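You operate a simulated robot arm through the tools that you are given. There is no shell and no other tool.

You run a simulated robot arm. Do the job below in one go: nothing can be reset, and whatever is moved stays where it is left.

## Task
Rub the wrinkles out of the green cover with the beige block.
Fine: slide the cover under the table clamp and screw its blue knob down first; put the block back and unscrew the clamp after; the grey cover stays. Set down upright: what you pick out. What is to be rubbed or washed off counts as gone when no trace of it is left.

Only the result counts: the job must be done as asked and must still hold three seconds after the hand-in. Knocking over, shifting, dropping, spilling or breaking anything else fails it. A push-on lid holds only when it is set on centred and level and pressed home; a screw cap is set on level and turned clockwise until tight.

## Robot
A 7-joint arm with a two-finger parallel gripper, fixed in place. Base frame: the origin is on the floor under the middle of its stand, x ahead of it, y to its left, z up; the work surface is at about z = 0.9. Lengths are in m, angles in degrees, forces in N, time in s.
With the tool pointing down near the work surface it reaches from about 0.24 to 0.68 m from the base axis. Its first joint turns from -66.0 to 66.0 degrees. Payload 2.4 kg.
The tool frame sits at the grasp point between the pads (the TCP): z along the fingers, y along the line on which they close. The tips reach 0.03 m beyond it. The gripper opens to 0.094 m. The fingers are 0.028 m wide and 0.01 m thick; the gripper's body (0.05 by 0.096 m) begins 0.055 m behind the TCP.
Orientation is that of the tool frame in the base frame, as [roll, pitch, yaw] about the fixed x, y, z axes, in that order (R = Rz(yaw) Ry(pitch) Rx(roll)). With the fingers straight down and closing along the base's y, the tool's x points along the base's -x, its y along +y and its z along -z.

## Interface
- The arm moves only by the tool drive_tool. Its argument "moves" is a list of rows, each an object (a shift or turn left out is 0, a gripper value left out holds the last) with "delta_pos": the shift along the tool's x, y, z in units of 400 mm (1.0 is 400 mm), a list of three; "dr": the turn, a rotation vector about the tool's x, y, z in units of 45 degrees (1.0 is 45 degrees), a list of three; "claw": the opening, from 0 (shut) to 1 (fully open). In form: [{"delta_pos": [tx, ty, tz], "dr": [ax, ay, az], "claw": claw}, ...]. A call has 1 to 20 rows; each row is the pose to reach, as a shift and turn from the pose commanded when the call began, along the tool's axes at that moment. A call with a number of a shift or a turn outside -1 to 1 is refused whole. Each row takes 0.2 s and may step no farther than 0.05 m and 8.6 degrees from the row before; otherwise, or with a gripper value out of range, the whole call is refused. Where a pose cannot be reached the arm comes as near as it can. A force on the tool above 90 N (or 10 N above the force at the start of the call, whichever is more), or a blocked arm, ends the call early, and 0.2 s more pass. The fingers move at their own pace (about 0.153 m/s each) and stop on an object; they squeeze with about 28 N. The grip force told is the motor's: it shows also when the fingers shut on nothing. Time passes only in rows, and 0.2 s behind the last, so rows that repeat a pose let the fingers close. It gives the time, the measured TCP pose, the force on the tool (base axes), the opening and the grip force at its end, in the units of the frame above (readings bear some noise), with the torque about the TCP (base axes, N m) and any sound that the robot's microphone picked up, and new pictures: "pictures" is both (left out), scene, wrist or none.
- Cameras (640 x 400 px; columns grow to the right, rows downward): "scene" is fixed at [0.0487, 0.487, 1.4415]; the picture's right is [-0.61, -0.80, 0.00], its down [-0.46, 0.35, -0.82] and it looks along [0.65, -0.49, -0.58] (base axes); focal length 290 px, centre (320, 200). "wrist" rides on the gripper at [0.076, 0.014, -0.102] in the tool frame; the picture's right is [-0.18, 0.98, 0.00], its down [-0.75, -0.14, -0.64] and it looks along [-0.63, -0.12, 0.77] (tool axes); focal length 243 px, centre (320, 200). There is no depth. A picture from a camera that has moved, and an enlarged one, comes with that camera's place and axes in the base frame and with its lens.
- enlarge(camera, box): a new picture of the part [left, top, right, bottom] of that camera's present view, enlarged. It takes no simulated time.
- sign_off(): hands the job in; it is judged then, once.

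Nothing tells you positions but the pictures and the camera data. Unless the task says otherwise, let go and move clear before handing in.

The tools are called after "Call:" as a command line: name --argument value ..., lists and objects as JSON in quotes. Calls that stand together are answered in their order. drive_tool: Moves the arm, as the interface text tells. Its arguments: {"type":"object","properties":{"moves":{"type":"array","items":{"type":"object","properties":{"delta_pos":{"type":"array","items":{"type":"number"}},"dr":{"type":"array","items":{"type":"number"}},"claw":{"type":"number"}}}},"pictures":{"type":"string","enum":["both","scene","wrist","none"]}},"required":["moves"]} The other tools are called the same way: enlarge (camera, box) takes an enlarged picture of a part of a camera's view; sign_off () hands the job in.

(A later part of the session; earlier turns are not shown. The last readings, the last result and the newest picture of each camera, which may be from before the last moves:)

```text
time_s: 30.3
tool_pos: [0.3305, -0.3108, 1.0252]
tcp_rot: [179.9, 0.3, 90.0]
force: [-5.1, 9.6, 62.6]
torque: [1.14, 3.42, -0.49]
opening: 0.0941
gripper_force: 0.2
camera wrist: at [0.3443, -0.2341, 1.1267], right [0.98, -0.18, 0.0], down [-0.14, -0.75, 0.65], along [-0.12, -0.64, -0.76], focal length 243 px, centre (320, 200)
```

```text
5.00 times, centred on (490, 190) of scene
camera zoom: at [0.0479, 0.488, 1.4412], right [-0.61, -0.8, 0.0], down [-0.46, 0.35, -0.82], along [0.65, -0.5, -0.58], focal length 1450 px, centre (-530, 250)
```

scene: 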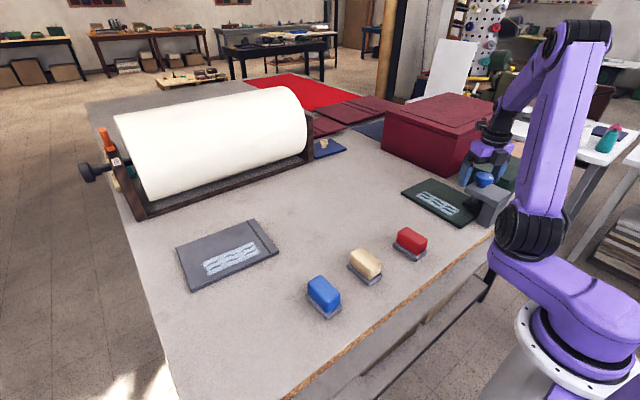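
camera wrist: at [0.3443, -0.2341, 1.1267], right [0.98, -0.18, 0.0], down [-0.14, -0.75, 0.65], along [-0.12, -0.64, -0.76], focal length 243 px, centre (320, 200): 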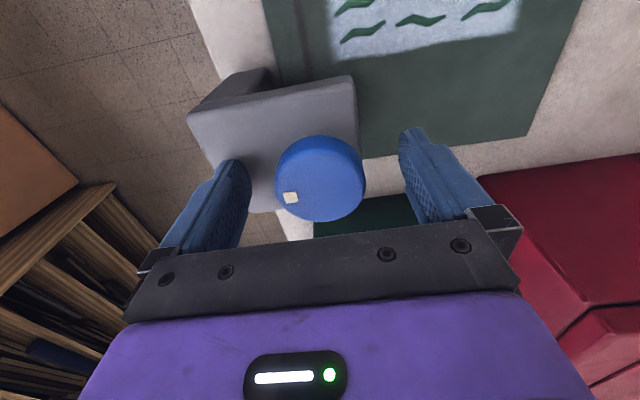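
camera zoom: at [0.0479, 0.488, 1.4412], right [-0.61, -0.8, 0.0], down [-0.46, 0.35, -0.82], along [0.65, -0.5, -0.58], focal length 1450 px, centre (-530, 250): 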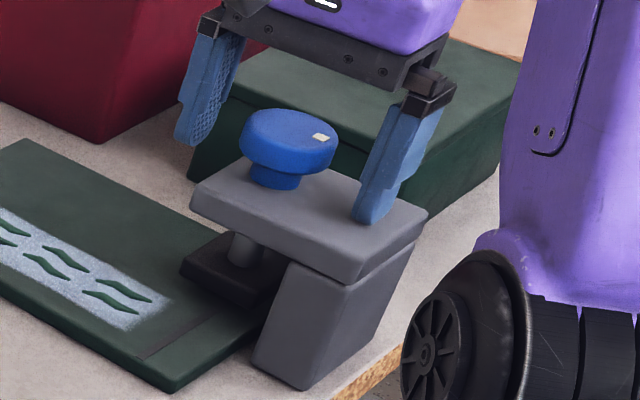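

One fingertip touched the clamp plate: its top is at about z 0.995, higher than I took it. I'll raise about 11 mm, then close on the knob disk and check the grip before turning.

Call:
drive_tool --moves '[{"delta_pos": [0, 0, -0.0275]}, {"delta_pos": [0, 0, -0.0275]}]' --pictures "none"

Call:
drive_tool --moves '[{"claw": 0.0}, {"claw": 0.0}, {"claw": 0.0}]' --pictures "wrist"

Call:
enlarge --camera "scene" --box '[440, 150, 540, 230]'

```text
time_s: 30.9
tool_pos: [0.3312, -0.3112, 1.0314]
tcp_rot: [-180.0, 0.0, 90.0]
force: [0.3, -1.0, 0.0]
torque: [-0.05, 0.01, 0.0]
opening: 0.094
gripper_force: 0.0
```

```text
time_s: 31.7
tool_pos: [0.3312, -0.311, 1.0318]
tcp_rot: [-179.9, 0.1, 89.9]
force: [0.4, -0.8, -6.9]
torque: [-0.12, -0.08, -0.05]
opening: 0.0474
gripper_force: 45.5
camera wrist: at [0.3448, -0.2344, 1.1343], right [0.98, -0.18, 0.0], down [-0.14, -0.75, 0.64], along [-0.12, -0.63, -0.77], focal length 243 px, centre (320, 200)
```

wrist: 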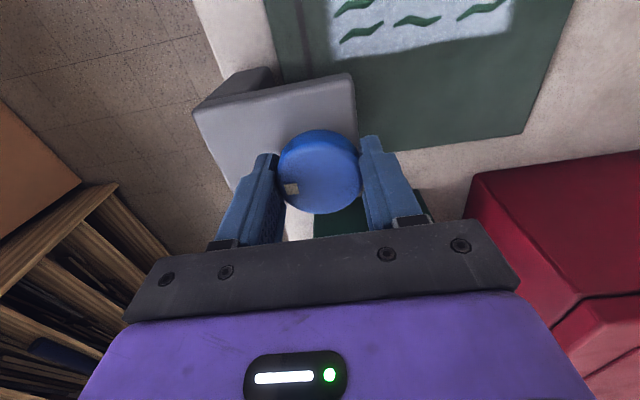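

```text
5.00 times, centred on (490, 190) of scene
camera zoom: at [0.0488, 0.4869, 1.4416], right [-0.61, -0.8, 0.0], down [-0.46, 0.35, -0.82], along [0.65, -0.49, -0.58], focal length 1450 px, centre (-530, 250)
```

zoom: 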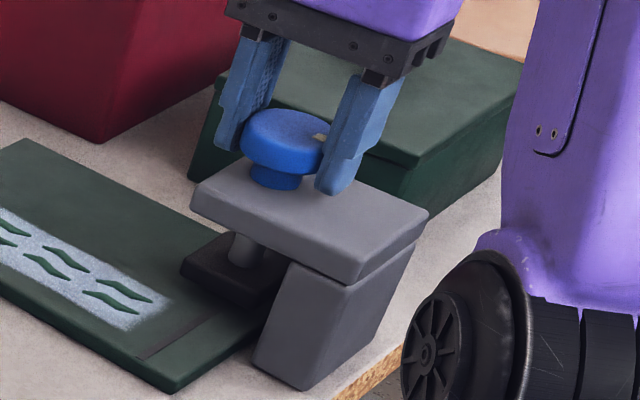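

Now the knob is held (about 47 mm wide). I'll turn clockwise 45° and check the knob mark, force and height.

Call:
drive_tool --moves '[{"dr": [0, 0, 0.17]}, {"dr": [0, 0, 0.34]}, {"dr": [0, 0, 0.51]}, {"dr": [0, 0, 0.68]}, {"dr": [0, 0, 0.85]}, {"dr": [0, 0, 1.0]}]' --pictures "wrist"

Call:
enlarge --camera "scene" --box '[440, 150, 540, 230]'

```text
time_s: 33.1
tool_pos: [0.3302, -0.3094, 1.0326]
tcp_rot: [-180.0, -0.1, 44.8]
force: [-4.5, -0.9, -2.1]
torque: [0.16, 0.03, 0.04]
opening: 0.0472
gripper_force: 44.6
camera wrist: at [0.3944, -0.2669, 1.1343], right [0.56, -0.83, 0.0], down [-0.63, -0.43, 0.64], along [-0.53, -0.36, -0.77], focal length 243 px, centre (320, 200)
```

wrist: 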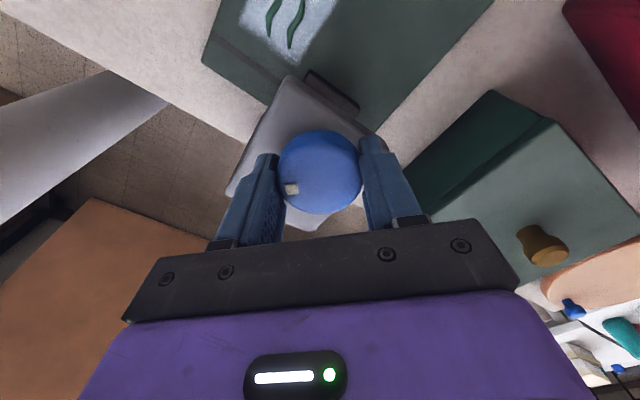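

```text
5.00 times, centred on (490, 190) of scene
camera zoom: at [0.0485, 0.487, 1.4416], right [-0.61, -0.8, 0.0], down [-0.46, 0.35, -0.82], along [0.65, -0.49, -0.58], focal length 1450 px, centre (-530, 250)
```

zoom: 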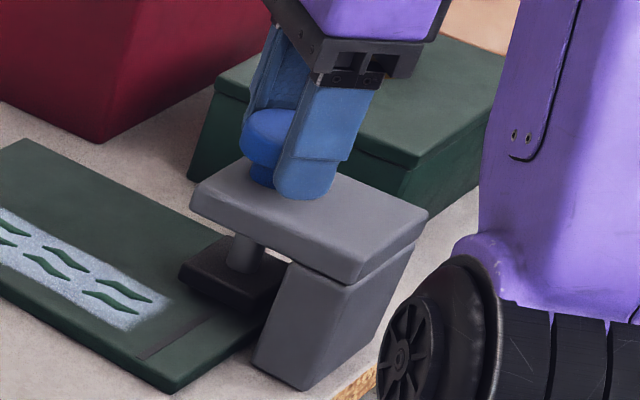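

The knob turns with the fingers and the pad has visibly come down a few millimetres. I'll continue turning clockwise.

Call:
drive_tool --moves '[{"dr": [0, 0, 0.17]}, {"dr": [0, 0, 0.34]}, {"dr": [0, 0, 0.51]}, {"dr": [0, 0, 0.68]}, {"dr": [0, 0, 0.85]}, {"dr": [0, 0, 1.0]}]' --pictures "wrist"

Call:
enlarge --camera "scene" --box '[440, 150, 540, 230]'

```text
time_s: 34.5
tool_pos: [0.3305, -0.3092, 1.0315]
tcp_rot: [-180.0, 0.0, -0.2]
force: [-11.3, 4.0, -7.6]
torque: [-0.03, -0.18, 0.07]
opening: 0.0472
gripper_force: 45.0
camera wrist: at [0.4064, -0.3248, 1.1343], right [-0.19, -0.98, 0.0], down [-0.75, 0.14, 0.64], along [-0.63, 0.12, -0.77], focal length 243 px, centre (320, 200)
```

wrist: 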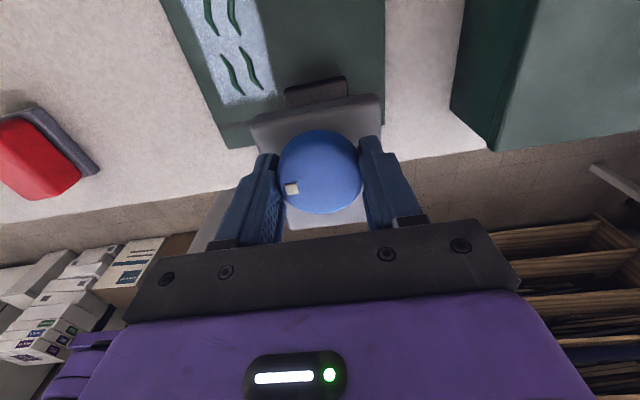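

```text
5.00 times, centred on (490, 190) of scene
camera zoom: at [0.0484, 0.4871, 1.4415], right [-0.61, -0.8, 0.0], down [-0.46, 0.35, -0.82], along [0.65, -0.49, -0.58], focal length 1450 px, centre (-530, 250)
```

zoom: 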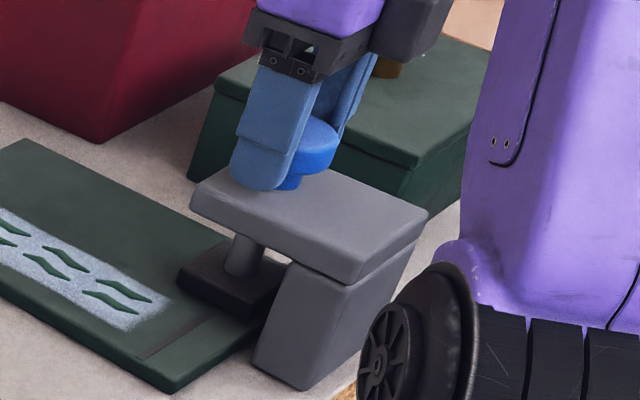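

Call:
drive_tool --moves '[{"dr": [0, 0, 0.17]}, {"dr": [0, 0, 0.34]}, {"dr": [0, 0, 0.51]}, {"dr": [0, 0, 0.68]}, {"dr": [0, 0, 0.85]}]' --pictures "wrist"

Call:
enlarge --camera "scene" --box '[440, 150, 540, 230]'

```text
time_s: 35.7
tool_pos: [0.3306, -0.3097, 1.033]
tcp_rot: [180.0, 0.1, -38.4]
force: [-15.9, 8.6, -4.4]
torque: [0.17, 0.08, 0.02]
opening: 0.0476
gripper_force: 45.0
camera wrist: at [0.3813, -0.3686, 1.1342], right [-0.75, -0.66, 0.0], down [-0.5, 0.58, 0.64], along [-0.42, 0.49, -0.77], focal length 243 px, centre (320, 200)
```

wrist: 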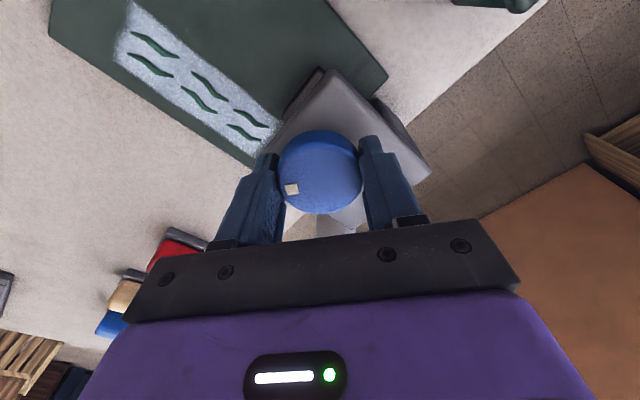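

```text
5.00 times, centred on (490, 190) of scene
camera zoom: at [0.0482, 0.4872, 1.4415], right [-0.61, -0.8, 0.0], down [-0.46, 0.35, -0.82], along [0.65, -0.49, -0.58], focal length 1450 px, centre (-530, 250)
```

zoom: 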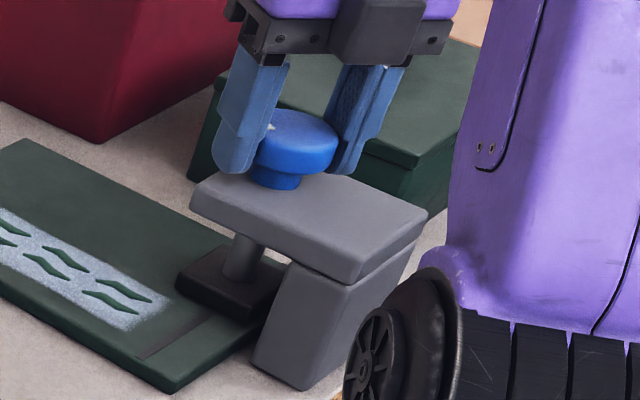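

The pad is close to the cover now. I'll release, turn back and take a new grip to continue tightening.

Call:
drive_tool --moves '[{"claw": 0.75}, {"dr": [0, 0, -0.17], "claw": 0.75}, {"dr": [0, 0, -0.34]}, {"dr": [0, 0, -0.51]}, {"dr": [0, 0, -0.68]}, {"dr": [0, 0, -0.85]}, {"dr": [0, 0, -1.0]}]' --pictures "none"

Call:
enlarge --camera "scene" --box '[440, 150, 540, 230]'

Call:
drive_tool --moves '[{"dr": [0, 0, -0.17]}, {"dr": [0, 0, -0.34]}, {"dr": [0, 0, -0.51]}, {"dr": [0, 0, -0.68]}, {"dr": [0, 0, -0.85]}, {"dr": [0, 0, -1.0]}]' --pictures "wrist"

```text
time_s: 37.3
tool_pos: [0.3305, -0.31, 1.0317]
tcp_rot: [-180.0, 0.0, 6.9]
force: [0.3, -0.4, -0.2]
torque: [0.0, 0.0, 0.06]
opening: 0.0703
gripper_force: 0.0
```

```text
5.00 times, centred on (490, 190) of scene
camera zoom: at [0.0487, 0.487, 1.4415], right [-0.61, -0.8, 0.0], down [-0.46, 0.35, -0.82], along [0.65, -0.49, -0.58], focal length 1450 px, centre (-530, 250)
```

zoom: 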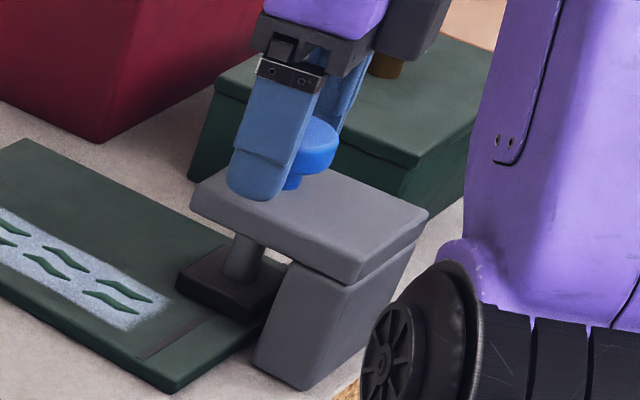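

```text
time_s: 38.7
tool_pos: [0.3315, -0.3108, 1.0327]
tcp_rot: [179.9, 0.0, 51.9]
force: [-0.3, 0.6, -1.1]
torque: [-0.01, 0.01, -0.03]
opening: 0.0703
gripper_force: 0.0
camera wrist: at [0.389, -0.2593, 1.1345], right [0.66, -0.75, 0.0], down [-0.58, -0.51, 0.64], along [-0.48, -0.42, -0.77], focal length 243 px, centre (320, 200)
```

wrist: 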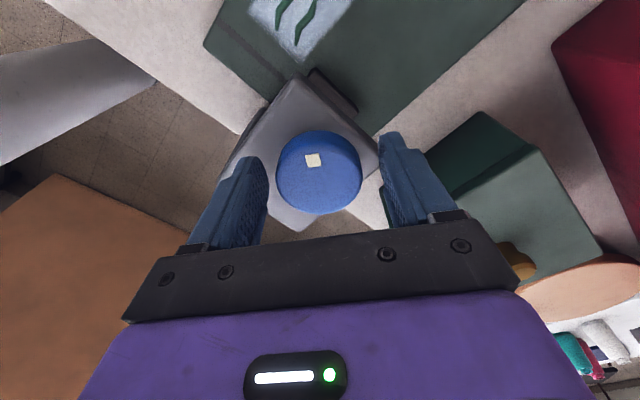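

Call:
drive_tool --moves '[{"claw": 0.0}, {"claw": 0.0}, {"dr": [0, 0, 0.17]}, {"dr": [0, 0, 0.34]}, {"dr": [0, 0, 0.51]}, {"dr": [0, 0, 0.68]}, {"dr": [0, 0, 0.85]}, {"dr": [0, 0, 1.0]}]' --pictures "wrist"

Call:
enlarge --camera "scene" --box '[440, 150, 540, 230]'

```text
time_s: 40.5
tool_pos: [0.3313, -0.3098, 1.0326]
tcp_rot: [180.0, 0.1, 6.7]
force: [-5.2, 0.4, -9.2]
torque: [0.07, -0.42, 0.85]
opening: 0.0473
gripper_force: 45.1
camera wrist: at [0.4079, -0.3154, 1.1344], right [-0.07, -1.0, 0.0], down [-0.76, 0.05, 0.64], along [-0.64, 0.04, -0.77], focal length 243 px, centre (320, 200)
```

wrist: 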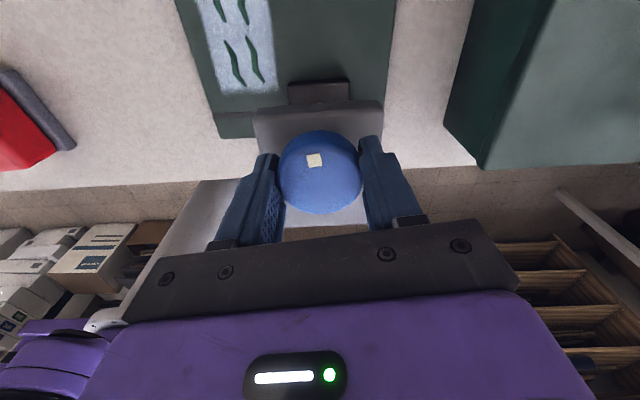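

```text
5.00 times, centred on (490, 190) of scene
camera zoom: at [0.0486, 0.487, 1.4416], right [-0.61, -0.8, 0.0], down [-0.46, 0.35, -0.82], along [0.65, -0.49, -0.58], focal length 1450 px, centre (-530, 250)
```

zoom: 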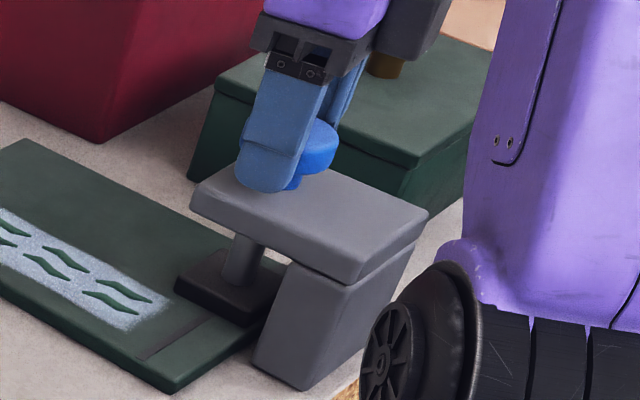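

The resisting torque has risen to 0.85 N m, so the pad is bearing on the cover. I'll tighten further.

Call:
drive_tool --moves '[{"dr": [0, 0, 0.17]}, {"dr": [0, 0, 0.34]}, {"dr": [0, 0, 0.51]}, {"dr": [0, 0, 0.68]}, {"dr": [0, 0, 0.85]}]' --pictures "wrist"

Call:
enlarge --camera "scene" --box '[440, 150, 540, 230]'

```text
time_s: 41.7
tool_pos: [0.3323, -0.3101, 1.0325]
tcp_rot: [180.0, 0.0, -31.4]
force: [-0.3, 1.6, 3.3]
torque: [-0.04, 0.01, 1.27]
opening: 0.0476
gripper_force: 44.7
camera wrist: at [0.3886, -0.3622, 1.1354], right [-0.67, -0.74, 0.0], down [-0.57, 0.51, 0.64], along [-0.48, 0.43, -0.77], focal length 243 px, centre (320, 200)
```

wrist: 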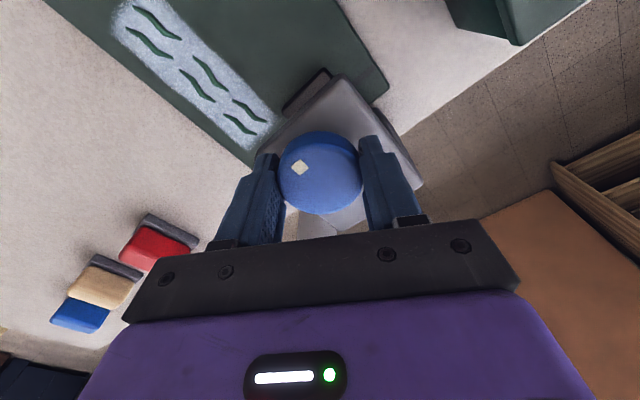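

```text
5.00 times, centred on (490, 190) of scene
camera zoom: at [0.0487, 0.4871, 1.4415], right [-0.61, -0.8, 0.0], down [-0.46, 0.35, -0.82], along [0.65, -0.49, -0.58], focal length 1450 px, centre (-530, 250)
```

zoom: 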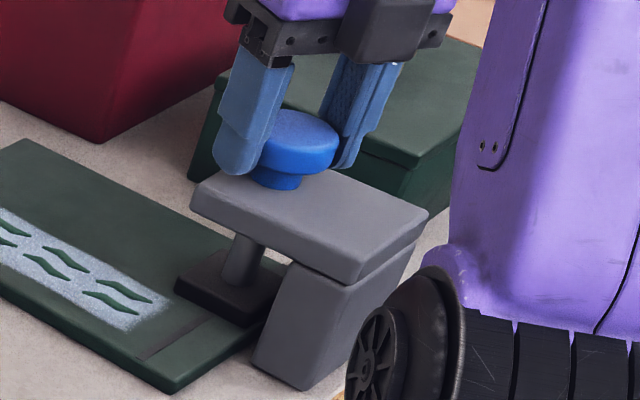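

The fingers now slip on the knob at about 1.3 N m and the pad sits firmly on the cover, so the clamp is tight. I'll let go, lift, and unwind the wrist on the way to the beige block.

Call:
drive_tool --moves '[{"claw": 1.0}, {"claw": 1.0}, {"delta_pos": [0, 0, -0.1]}, {"delta_pos": [0, 0, -0.2]}, {"delta_pos": [0, 0, -0.3], "dr": [0, 0, -0.17]}, {"delta_pos": [0, 0, -0.35], "dr": [0, 0, -0.34]}, {"delta_pos": [0, 0, -0.35], "dr": [0, 0, -0.51]}, {"delta_pos": [0, 0, -0.35], "dr": [0, 0, -0.68]}, {"delta_pos": [0, 0, -0.35], "dr": [0, 0, -0.85]}, {"delta_pos": [0, 0, -0.35], "dr": [0, 0, -1.0]}]' --pictures "both"

Call:
enlarge --camera "scene" --box '[400, 150, 530, 235]'

```text
time_s: 43.9
tool_pos: [0.3321, -0.3104, 1.1736]
tcp_rot: [180.0, 0.0, 13.7]
force: [0.5, -0.6, -0.5]
torque: [0.02, -0.02, -0.01]
opening: 0.0942
gripper_force: 0.1
camera wrist: at [0.4082, -0.3059, 1.2749], right [0.05, -1.0, 0.0], down [-0.77, -0.04, 0.64], along [-0.64, -0.03, -0.77], focal length 243 px, centre (320, 200)
```

scene: 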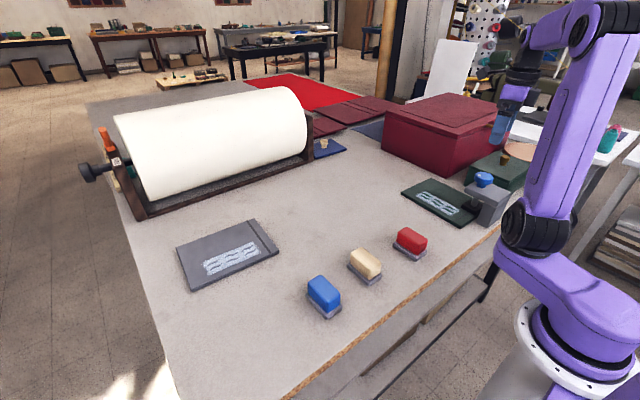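
wrist: 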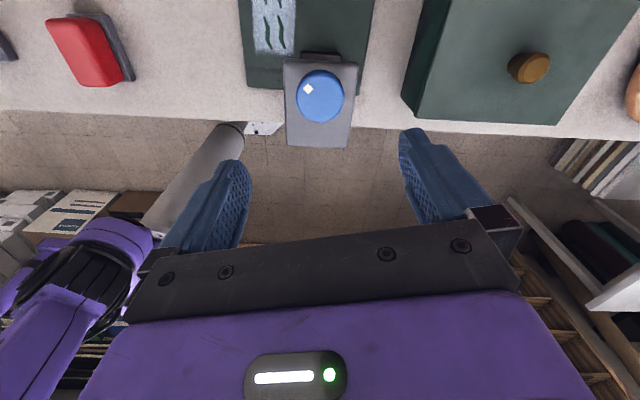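

```text
4.71 times, centred on (465, 192) of scene
camera zoom: at [0.0487, 0.487, 1.4415], right [-0.61, -0.8, 0.0], down [-0.46, 0.35, -0.82], along [0.65, -0.49, -0.58], focal length 1365 px, centre (-362, 235)
```

zoom: 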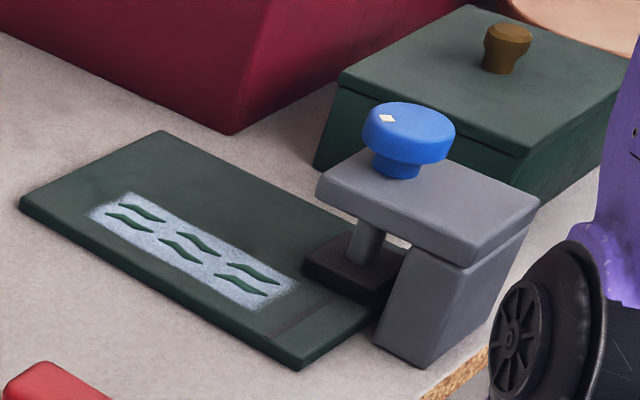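

The clamp holds the cover. Now I'll travel at height to above the beige block while unwinding the wrist to yaw 180.

Call:
drive_tool --moves '[{"delta_pos": [0.018, -0.052, 0], "dr": [0, 0, -0.18]}, {"delta_pos": [0.036, -0.104, 0], "dr": [0, 0, -0.37]}, {"delta_pos": [0.054, -0.157, 0], "dr": [0, 0, -0.55]}, {"delta_pos": [0.072, -0.209, 0], "dr": [0, 0, -0.74]}, {"delta_pos": [0.0895, -0.261, 0], "dr": [0, 0, -0.924]}]' --pictures "none"

Call:
drive_tool --moves '[{"delta_pos": [0.048, -0.027, 0], "dr": [0, 0, -0.18]}, {"delta_pos": [0.096, -0.054, 0], "dr": [0, 0, -0.37]}, {"delta_pos": [0.144, -0.082, 0], "dr": [0, 0, -0.55]}, {"delta_pos": [0.192, -0.109, 0], "dr": [0, 0, -0.74]}, {"delta_pos": [0.24, -0.136, 0], "dr": [0, 0, -0.924]}]' --pictures "none"

Call:
drive_tool --moves '[{"delta_pos": [0.055, 0.007, 0], "dr": [0, 0, -0.18]}, {"delta_pos": [0.109, 0.013, 0], "dr": [0, 0, -0.37]}, {"delta_pos": [0.164, 0.02, 0], "dr": [0, 0, -0.55]}, {"delta_pos": [0.218, 0.026, 0], "dr": [0, 0, -0.74]}, {"delta_pos": [0.273, 0.033, 0], "dr": [0, 0, -0.924]}]' --pictures "none"

Call:
drive_tool --moves '[{"delta_pos": [0.033, 0.04, 0], "dr": [0, 0, -0.18]}, {"delta_pos": [0.066, 0.081, 0], "dr": [0, 0, -0.37]}, {"delta_pos": [0.099, 0.121, 0], "dr": [0, 0, -0.55]}, {"delta_pos": [0.132, 0.161, 0], "dr": [0, 0, -0.74]}, {"delta_pos": [0.165, 0.2015, 0], "dr": [0, 0, -0.92]}]' --pictures "both"

```text
time_s: 45.1
tool_pos: [0.3419, -0.1998, 1.1725]
tcp_rot: [179.9, 0.0, 55.2]
force: [-0.4, 0.3, -0.4]
torque: [0.01, -0.03, -0.01]
opening: 0.094
gripper_force: 0.1
```

```text
time_s: 46.3
tool_pos: [0.3521, -0.0893, 1.1717]
tcp_rot: [-180.0, 0.0, 96.8]
force: [0.4, 0.0, -0.3]
torque: [-0.02, 0.01, -0.02]
opening: 0.0939
gripper_force: 0.0
```

```text
time_s: 47.5
tool_pos: [0.3536, 0.0205, 1.1723]
tcp_rot: [-180.0, 0.0, 138.4]
force: [-0.7, 0.8, 0.1]
torque: [0.02, 0.02, -0.02]
opening: 0.0937
gripper_force: 0.0
```

```text
time_s: 48.7
tool_pos: [0.358, 0.1232, 1.1724]
tcp_rot: [180.0, 0.1, 179.8]
force: [0.1, 0.4, 0.4]
torque: [-0.02, 0.04, 0.01]
opening: 0.0938
gripper_force: 0.1
camera wrist: at [0.2808, 0.1382, 1.2742], right [0.19, 0.98, 0.0], down [0.75, -0.14, 0.64], along [0.63, -0.12, -0.77], focal length 243 px, centre (320, 200)
```

scene: 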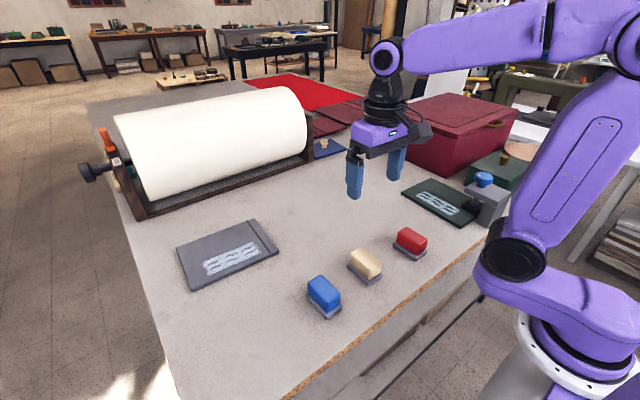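
wrist: 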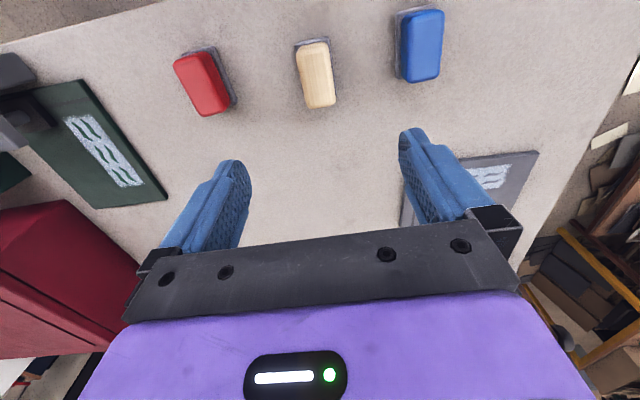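

Call:
enlarge --camera "wrist" --box '[240, 0, 400, 120]'

Call:
enlarge --camera "wrist" --box '[0, 60, 180, 220]'

Call:
enlarge --camera "scene" --box '[330, 235, 400, 295]'

```text
3.33 times, centred on (320, 60) of wrist
camera zoom: at [0.2808, 0.1382, 1.2742], right [0.19, 0.98, 0.0], down [0.75, -0.14, 0.64], along [0.63, -0.12, -0.77], focal length 809 px, centre (320, 667)
```

zoom: 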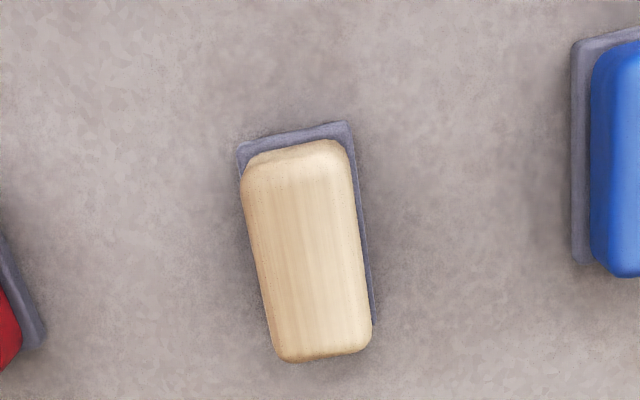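

```text
2.50 times, centred on (90, 140) of wrist
camera zoom: at [0.2808, 0.1382, 1.2742], right [0.19, 0.98, 0.0], down [0.75, -0.14, 0.64], along [0.63, -0.12, -0.77], focal length 606 px, centre (895, 350)
```

zoom: 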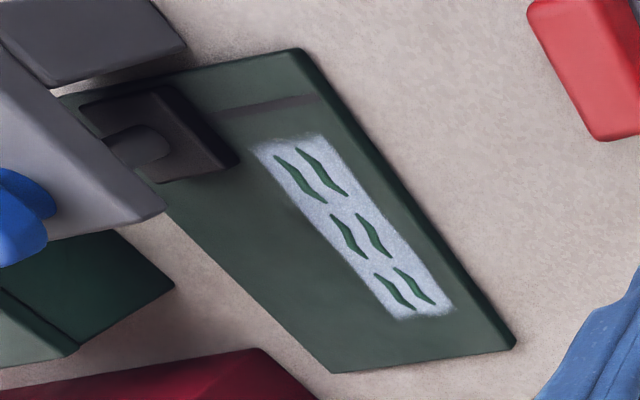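

```text
6.67 times, centred on (365, 265) of scene
camera zoom: at [0.0487, 0.487, 1.4415], right [-0.61, -0.8, 0.0], down [-0.46, 0.35, -0.82], along [0.65, -0.49, -0.58], focal length 1933 px, centre (20, -233)
```

zoom: 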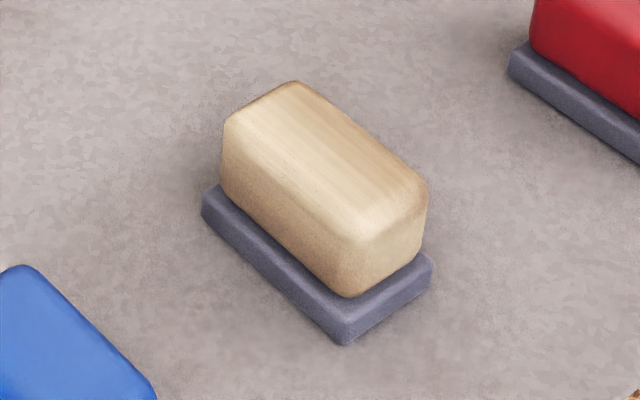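

The wrinkled patch now spans about x 0.346–0.476, y −0.223 to −0.275. The beige block's centre is about (0.354, 0.121). I'll descend above it for a closer look.

Call:
drive_tool --moves '[{"delta_pos": [0.01, -0.005, 0.1]}, {"delta_pos": [0.01, -0.005, 0.2]}, {"delta_pos": [0.01, -0.005, 0.3]}, {"delta_pos": [0.01, -0.005, 0.4]}]' --pictures "both"

Call:
enlarge --camera "scene" --box '[320, 215, 420, 295]'

```text
time_s: 49.7
tool_pos: [0.353, 0.1219, 1.012]
tcp_rot: [180.0, 0.1, 179.6]
force: [-0.6, -0.1, 0.2]
torque: [-0.01, 0.0, 0.01]
opening: 0.0942
gripper_force: 0.1
camera wrist: at [0.2754, 0.1361, 1.1142], right [0.19, 0.98, 0.0], down [0.75, -0.15, 0.64], along [0.63, -0.12, -0.77], focal length 243 px, centre (320, 200)
```

scene: 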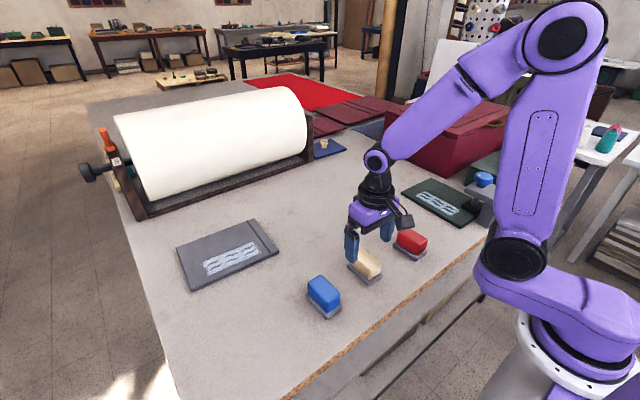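
wrist: 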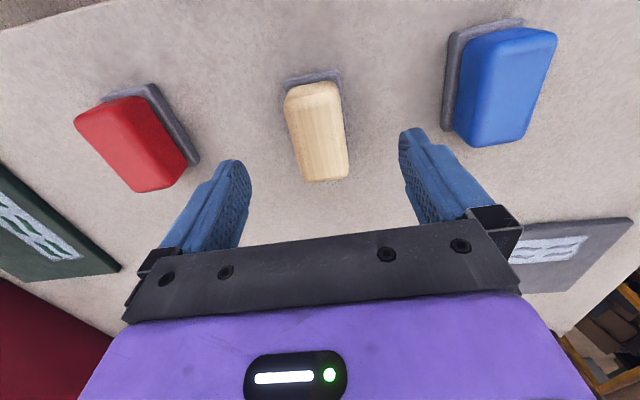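

```text
5.00 times, centred on (370, 255) of scene
camera zoom: at [0.0487, 0.487, 1.4415], right [-0.61, -0.8, 0.0], down [-0.46, 0.35, -0.82], along [0.65, -0.49, -0.58], focal length 1450 px, centre (70, -75)
```

zoom: 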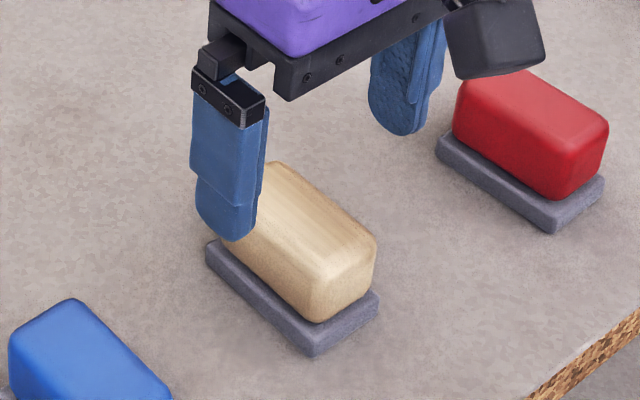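

Well aligned. I'll descend so the tips stop just above the tray, and close on the block.

Call:
drive_tool --moves '[{"delta_pos": [0, 0, 0.08]}, {"delta_pos": [0, 0, 0.13]}, {"delta_pos": [0, 0, 0.16]}]' --pictures "scene"

Call:
enlarge --camera "scene" --box '[320, 215, 420, 295]'

```text
time_s: 50.5
tool_pos: [0.3527, 0.1226, 0.9482]
tcp_rot: [-180.0, 0.0, 179.6]
force: [-0.7, 0.3, 0.2]
torque: [-0.02, -0.03, 0.01]
opening: 0.0939
gripper_force: 0.0
```

scene: 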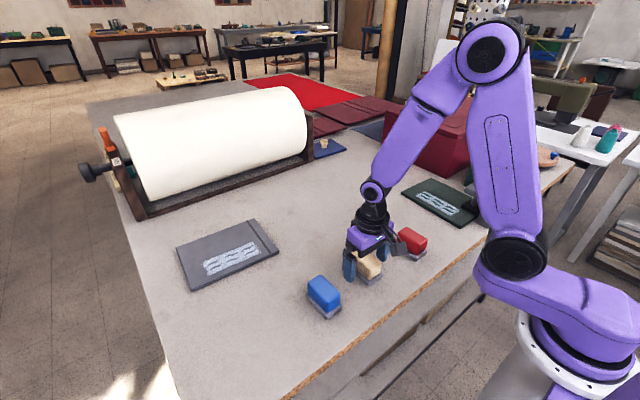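

```text
5.00 times, centred on (370, 255) of scene
camera zoom: at [0.0487, 0.487, 1.4415], right [-0.61, -0.8, 0.0], down [-0.46, 0.35, -0.82], along [0.65, -0.49, -0.58], focal length 1450 px, centre (70, -75)
```

zoom: 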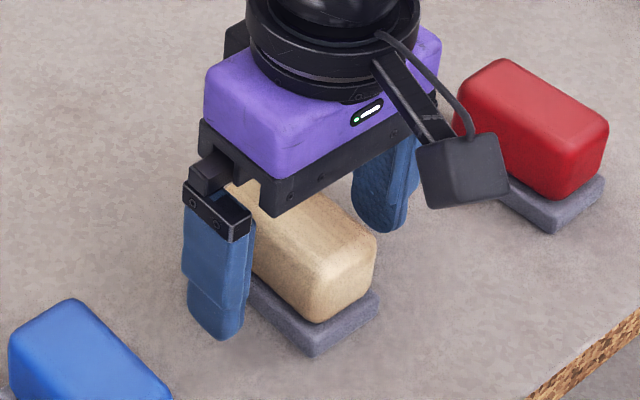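

Call:
drive_tool --moves '[{"claw": 0.0}, {"claw": 0.0}, {"claw": 0.0}]' --pictures "both"

Call:
enlarge --camera "scene" --box '[320, 215, 420, 295]'

```text
time_s: 51.3
tool_pos: [0.3537, 0.1217, 0.9479]
tcp_rot: [-180.0, 0.0, 179.6]
force: [0.5, -0.1, -0.1]
torque: [0.03, 0.02, 0.02]
opening: 0.0442
gripper_force: 27.5
camera wrist: at [0.2763, 0.1362, 1.0501], right [0.19, 0.98, 0.0], down [0.75, -0.15, 0.64], along [0.63, -0.12, -0.77], focal length 243 px, centre (320, 200)
```

scene: 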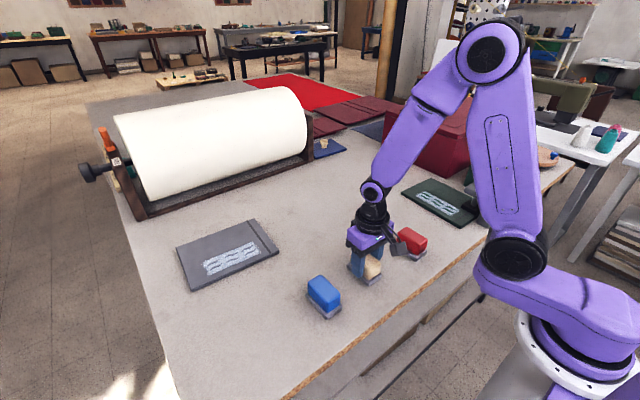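
wrist: 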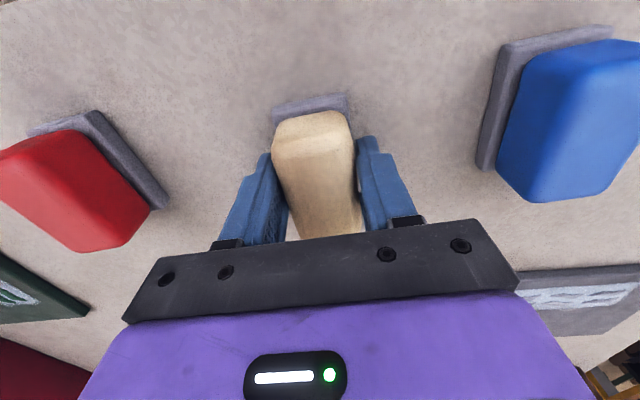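

```text
5.00 times, centred on (370, 255) of scene
camera zoom: at [0.0487, 0.487, 1.4415], right [-0.61, -0.8, 0.0], down [-0.46, 0.35, -0.82], along [0.65, -0.49, -0.58], focal length 1450 px, centre (70, -75)
```

zoom: 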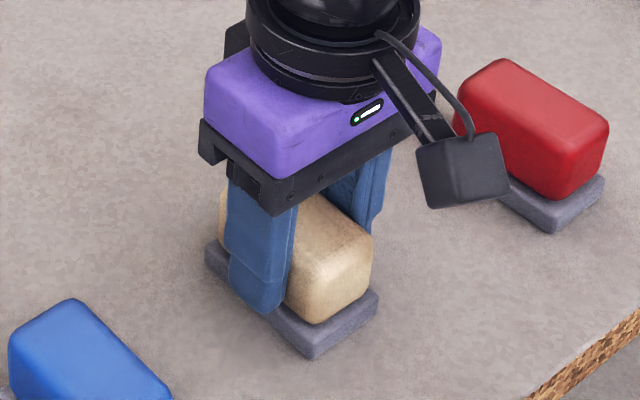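

The block is held (44 mm wide). I'll lift it straight up and check the tray stays behind.

Call:
drive_tool --moves '[{"delta_pos": [0, 0, -0.03]}, {"delta_pos": [0, 0, -0.1]}, {"delta_pos": [0, 0, -0.2]}, {"delta_pos": [0, 0, -0.3]}, {"delta_pos": [0, 0, -0.33]}]' --pictures "both"

Call:
enlarge --camera "scene" --box '[310, 175, 430, 295]'

```text
time_s: 52.5
tool_pos: [0.3537, 0.1217, 1.0807]
tcp_rot: [-179.9, 0.0, 179.6]
force: [-0.4, -0.7, -1.5]
torque: [0.0, 0.02, 0.0]
opening: 0.0439
gripper_force: 28.4
camera wrist: at [0.2767, 0.1365, 1.1822], right [0.19, 0.98, 0.0], down [0.75, -0.15, 0.64], along [0.63, -0.12, -0.77], focal length 243 px, centre (320, 200)
```

scene: 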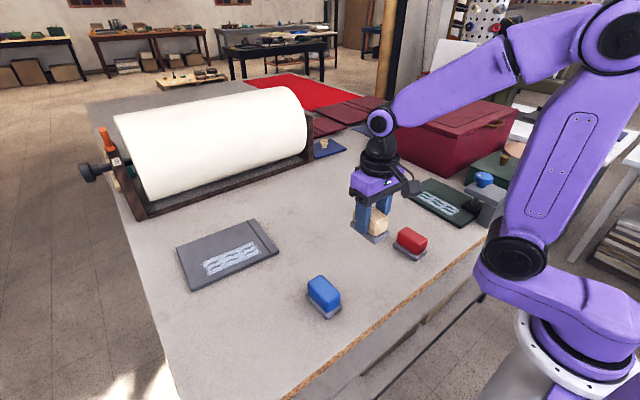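
wrist: 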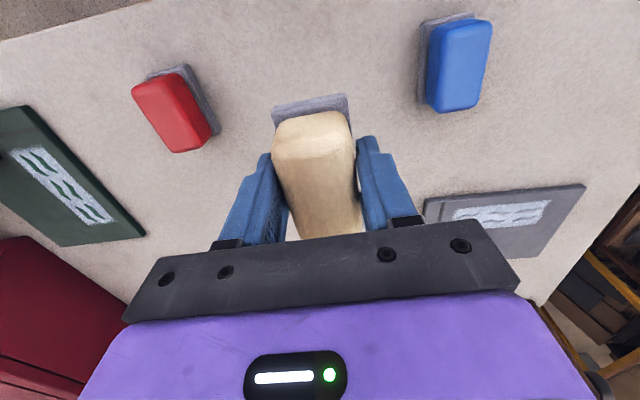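

```text
3.33 times, centred on (370, 235) of scene
camera zoom: at [0.0487, 0.487, 1.4415], right [-0.61, -0.8, 0.0], down [-0.46, 0.35, -0.82], along [0.65, -0.49, -0.58], focal length 967 px, centre (153, 83)
```

zoom: 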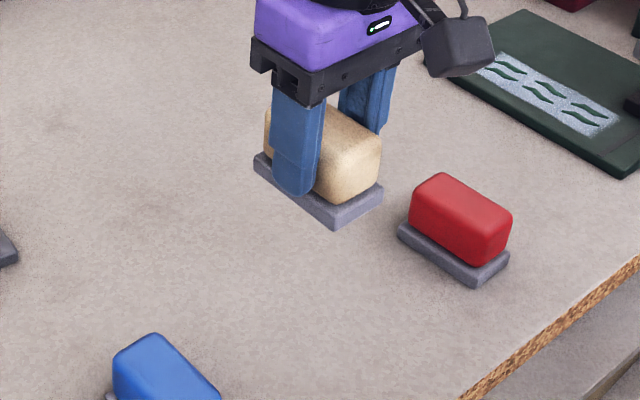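

The grey sole belongs to the block, and nothing was left behind on the table. Now I'll carry it over above the wrinkled patch.

Call:
drive_tool --moves '[{"delta_pos": [-0.018, -0.1, 0]}, {"delta_pos": [-0.037, -0.2, 0]}, {"delta_pos": [-0.055, -0.3, 0]}, {"delta_pos": [-0.074, -0.4, 0]}, {"delta_pos": [-0.092, -0.5, 0]}, {"delta_pos": [-0.11, -0.6, 0]}, {"delta_pos": [-0.13, -0.7, 0.03]}, {"delta_pos": [-0.147, -0.8, 0.07]}, {"delta_pos": [-0.165, -0.9, 0.11]}, {"delta_pos": [-0.165, -0.91, 0.125]}]' --pictures "both"

Call:
enlarge --camera "scene" --box '[390, 130, 530, 235]'

```text
time_s: 54.7
tool_pos: [0.4175, -0.2441, 1.0305]
tcp_rot: [180.0, 0.0, 179.6]
force: [0.2, -0.7, -1.0]
torque: [0.02, 0.03, 0.03]
opening: 0.0441
gripper_force: 28.5
camera wrist: at [0.3407, -0.2295, 1.1323], right [0.19, 0.98, 0.0], down [0.75, -0.15, 0.64], along [0.63, -0.12, -0.77], focal length 243 px, centre (320, 200)
```

scene: 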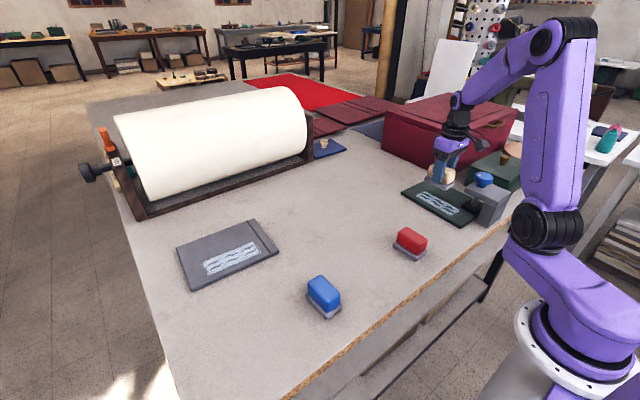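
wrist: 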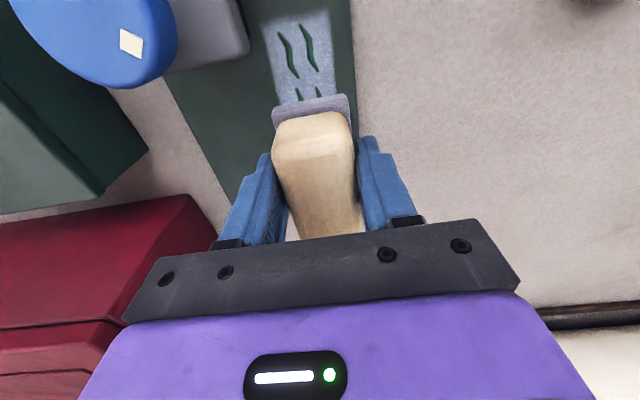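

```text
3.81 times, centred on (460, 182) of scene
camera zoom: at [0.0487, 0.487, 1.4416], right [-0.61, -0.8, 0.0], down [-0.46, 0.35, -0.82], along [0.65, -0.49, -0.58], focal length 1105 px, centre (-213, 267)
```

zoom: 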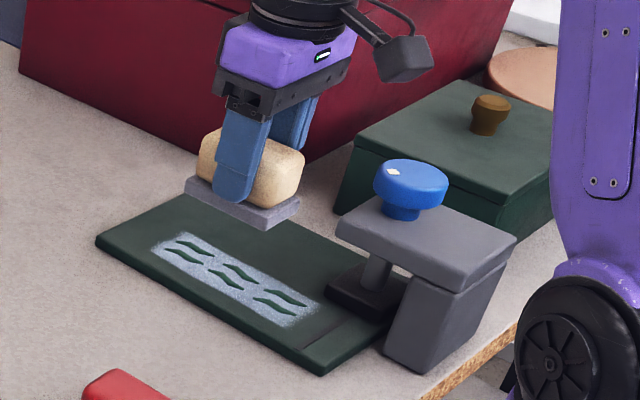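

The block hovers over the patch. I'll descend until it bears lightly on the cover.

Call:
drive_tool --moves '[{"delta_pos": [0, 0, 0.08]}, {"delta_pos": [0, 0, 0.15]}, {"delta_pos": [0, 0, 0.165]}, {"delta_pos": [0, 0, 0.172]}, {"delta_pos": [0, 0, 0.176]}]' --pictures "scene"

Call:
enlarge --camera "scene" --box '[390, 130, 530, 235]'

```text
time_s: 55.9
tool_pos: [0.4167, -0.2424, 0.96]
tcp_rot: [180.0, 0.0, 179.5]
force: [-0.1, 1.1, -0.5]
torque: [0.01, 0.01, 0.02]
opening: 0.0442
gripper_force: 28.1
```

scene: 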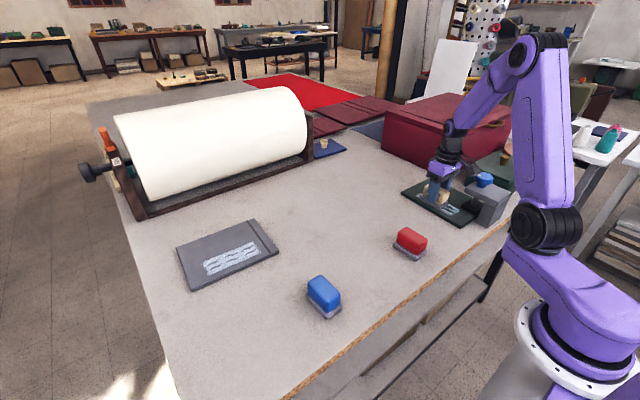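

```text
3.81 times, centred on (460, 182) of scene
camera zoom: at [0.0487, 0.487, 1.4416], right [-0.61, -0.8, 0.0], down [-0.46, 0.35, -0.82], along [0.65, -0.49, -0.58], focal length 1105 px, centre (-213, 267)
```

zoom: 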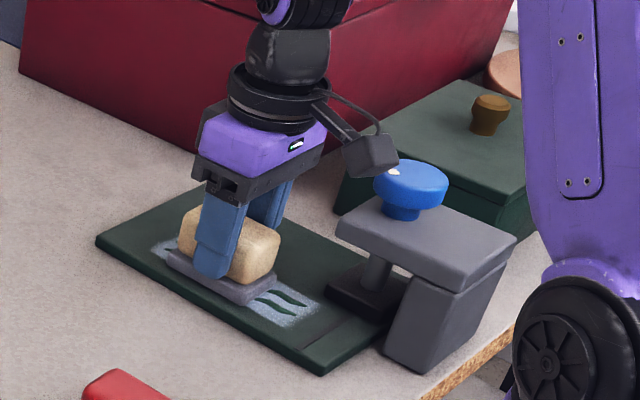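

Not yet in contact; I'll lower further in 1 mm steps until I feel a moderate pressing force.

Call:
drive_tool --moves '[{"delta_pos": [0, 0, 0.0025]}, {"delta_pos": [0, 0, 0.005]}, {"delta_pos": [0, 0, 0.0075]}]' --pictures "none"

```text
time_s: 56.7
tool_pos: [0.4157, -0.2447, 0.959]
tcp_rot: [-179.7, 0.1, 179.6]
force: [-7.2, -3.5, 30.2]
torque: [-0.01, 0.06, 0.07]
opening: 0.0442
gripper_force: 28.2
```

Contact at about 30 N. I'll ease slightly and make rubbing strokes along the patch's length on a middle lane.

Call:
drive_tool --moves '[{"delta_pos": [0.03, 0, -0.001]}, {"delta_pos": [0.06, 0, -0.001]}, {"delta_pos": [0.084, 0, -0.001]}, {"delta_pos": [0.05, 0, -0.001]}, {"delta_pos": [0.01, 0, -0.001]}, {"delta_pos": [-0.03, 0, -0.001]}, {"delta_pos": [-0.065, 0, -0.001]}, {"delta_pos": [-0.03, 0, -0.001]}, {"delta_pos": [0.01, 0, -0.001]}, {"delta_pos": [0.05, 0, -0.001]}, {"delta_pos": [0.084, 0, -0.001]}, {"delta_pos": [0.05, 0, -0.001]}, {"delta_pos": [0.01, 0, -0.001]}, {"delta_pos": [-0.03, 0, -0.001]}, {"delta_pos": [-0.07, 0, -0.001]}]' --pictures "scene"

Call:
enlarge --camera "scene" --box '[390, 130, 530, 235]'

```text
time_s: 59.9
tool_pos: [0.4445, -0.244, 0.9562]
tcp_rot: [180.0, 0.0, 179.8]
force: [-1.8, -1.3, 1.5]
torque: [0.08, 0.17, 0.0]
opening: 0.0442
gripper_force: 28.1
```

scene: 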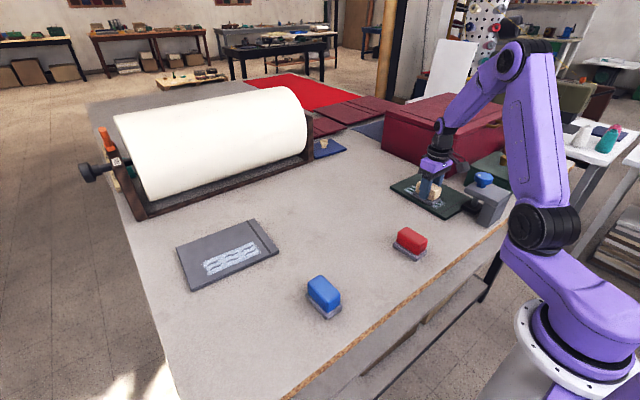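

```text
3.81 times, centred on (460, 182) of scene
camera zoom: at [0.0486, 0.487, 1.4415], right [-0.61, -0.8, 0.0], down [-0.46, 0.35, -0.82], along [0.65, -0.49, -0.58], focal length 1105 px, centre (-213, 267)
```

zoom: 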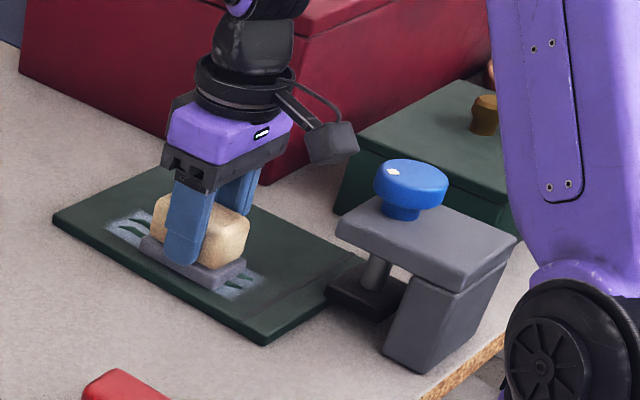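

The cover slid along with the block by about 4 cm: the clamp did not hold it. I'll lift the block clear and look closely at the pad and the cover.

Call:
drive_tool --moves '[{"delta_pos": [0, 0, -0.05]}, {"delta_pos": [0, 0, -0.15]}, {"delta_pos": [0, 0, -0.25]}]' --pictures "both"

Call:
enlarge --camera "scene" --box '[450, 165, 530, 235]'

Call:
enlarge --camera "scene" --box '[380, 130, 530, 235]'

```text
time_s: 60.7
tool_pos: [0.4446, -0.2437, 1.059]
tcp_rot: [-180.0, 0.0, 179.5]
force: [-0.6, 0.4, -2.1]
torque: [-0.03, 0.03, 0.02]
opening: 0.0443
gripper_force: 28.7
camera wrist: at [0.3679, -0.2283, 1.1601], right [0.19, 0.98, 0.0], down [0.75, -0.15, 0.64], along [0.63, -0.12, -0.77], focal length 243 px, centre (320, 200)
```

scene: 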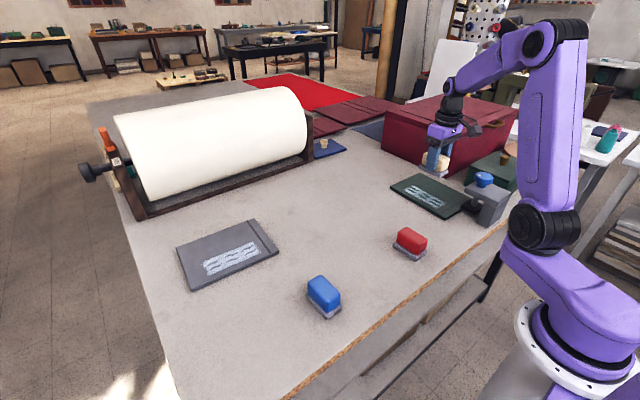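
wrist: 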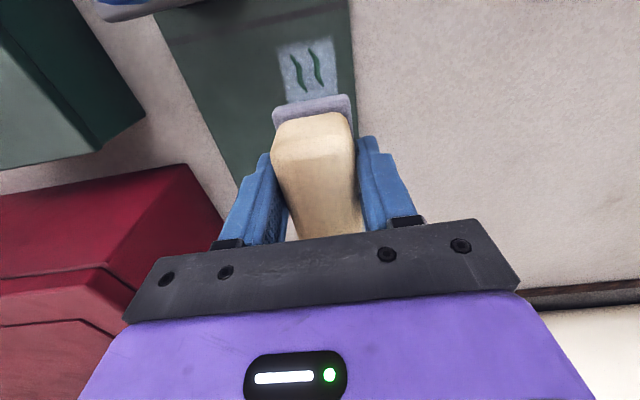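

```text
5.71 times, centred on (490, 200) of scene
camera zoom: at [0.0487, 0.487, 1.4416], right [-0.61, -0.8, 0.0], down [-0.46, 0.35, -0.82], along [0.65, -0.49, -0.58], focal length 1657 px, centre (-651, 200)
```

zoom: 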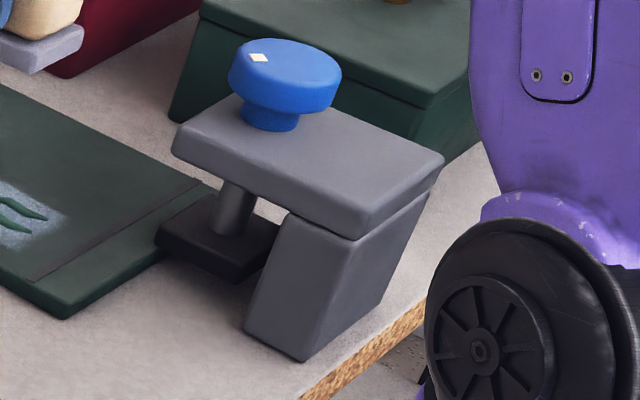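

```text
3.81 times, centred on (455, 182) of scene
camera zoom: at [0.0487, 0.487, 1.4416], right [-0.61, -0.8, 0.0], down [-0.46, 0.35, -0.82], along [0.65, -0.49, -0.58], focal length 1105 px, centre (-194, 267)
```

zoom: 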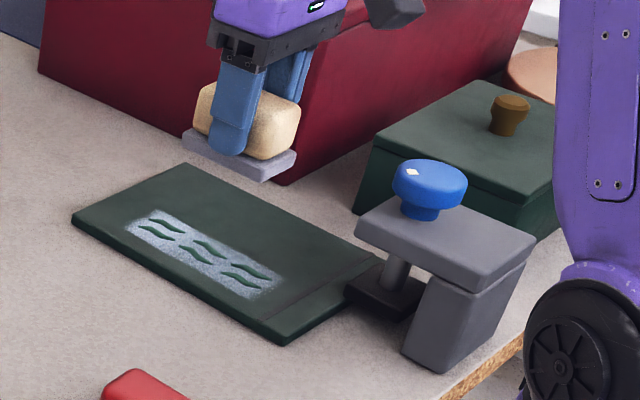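

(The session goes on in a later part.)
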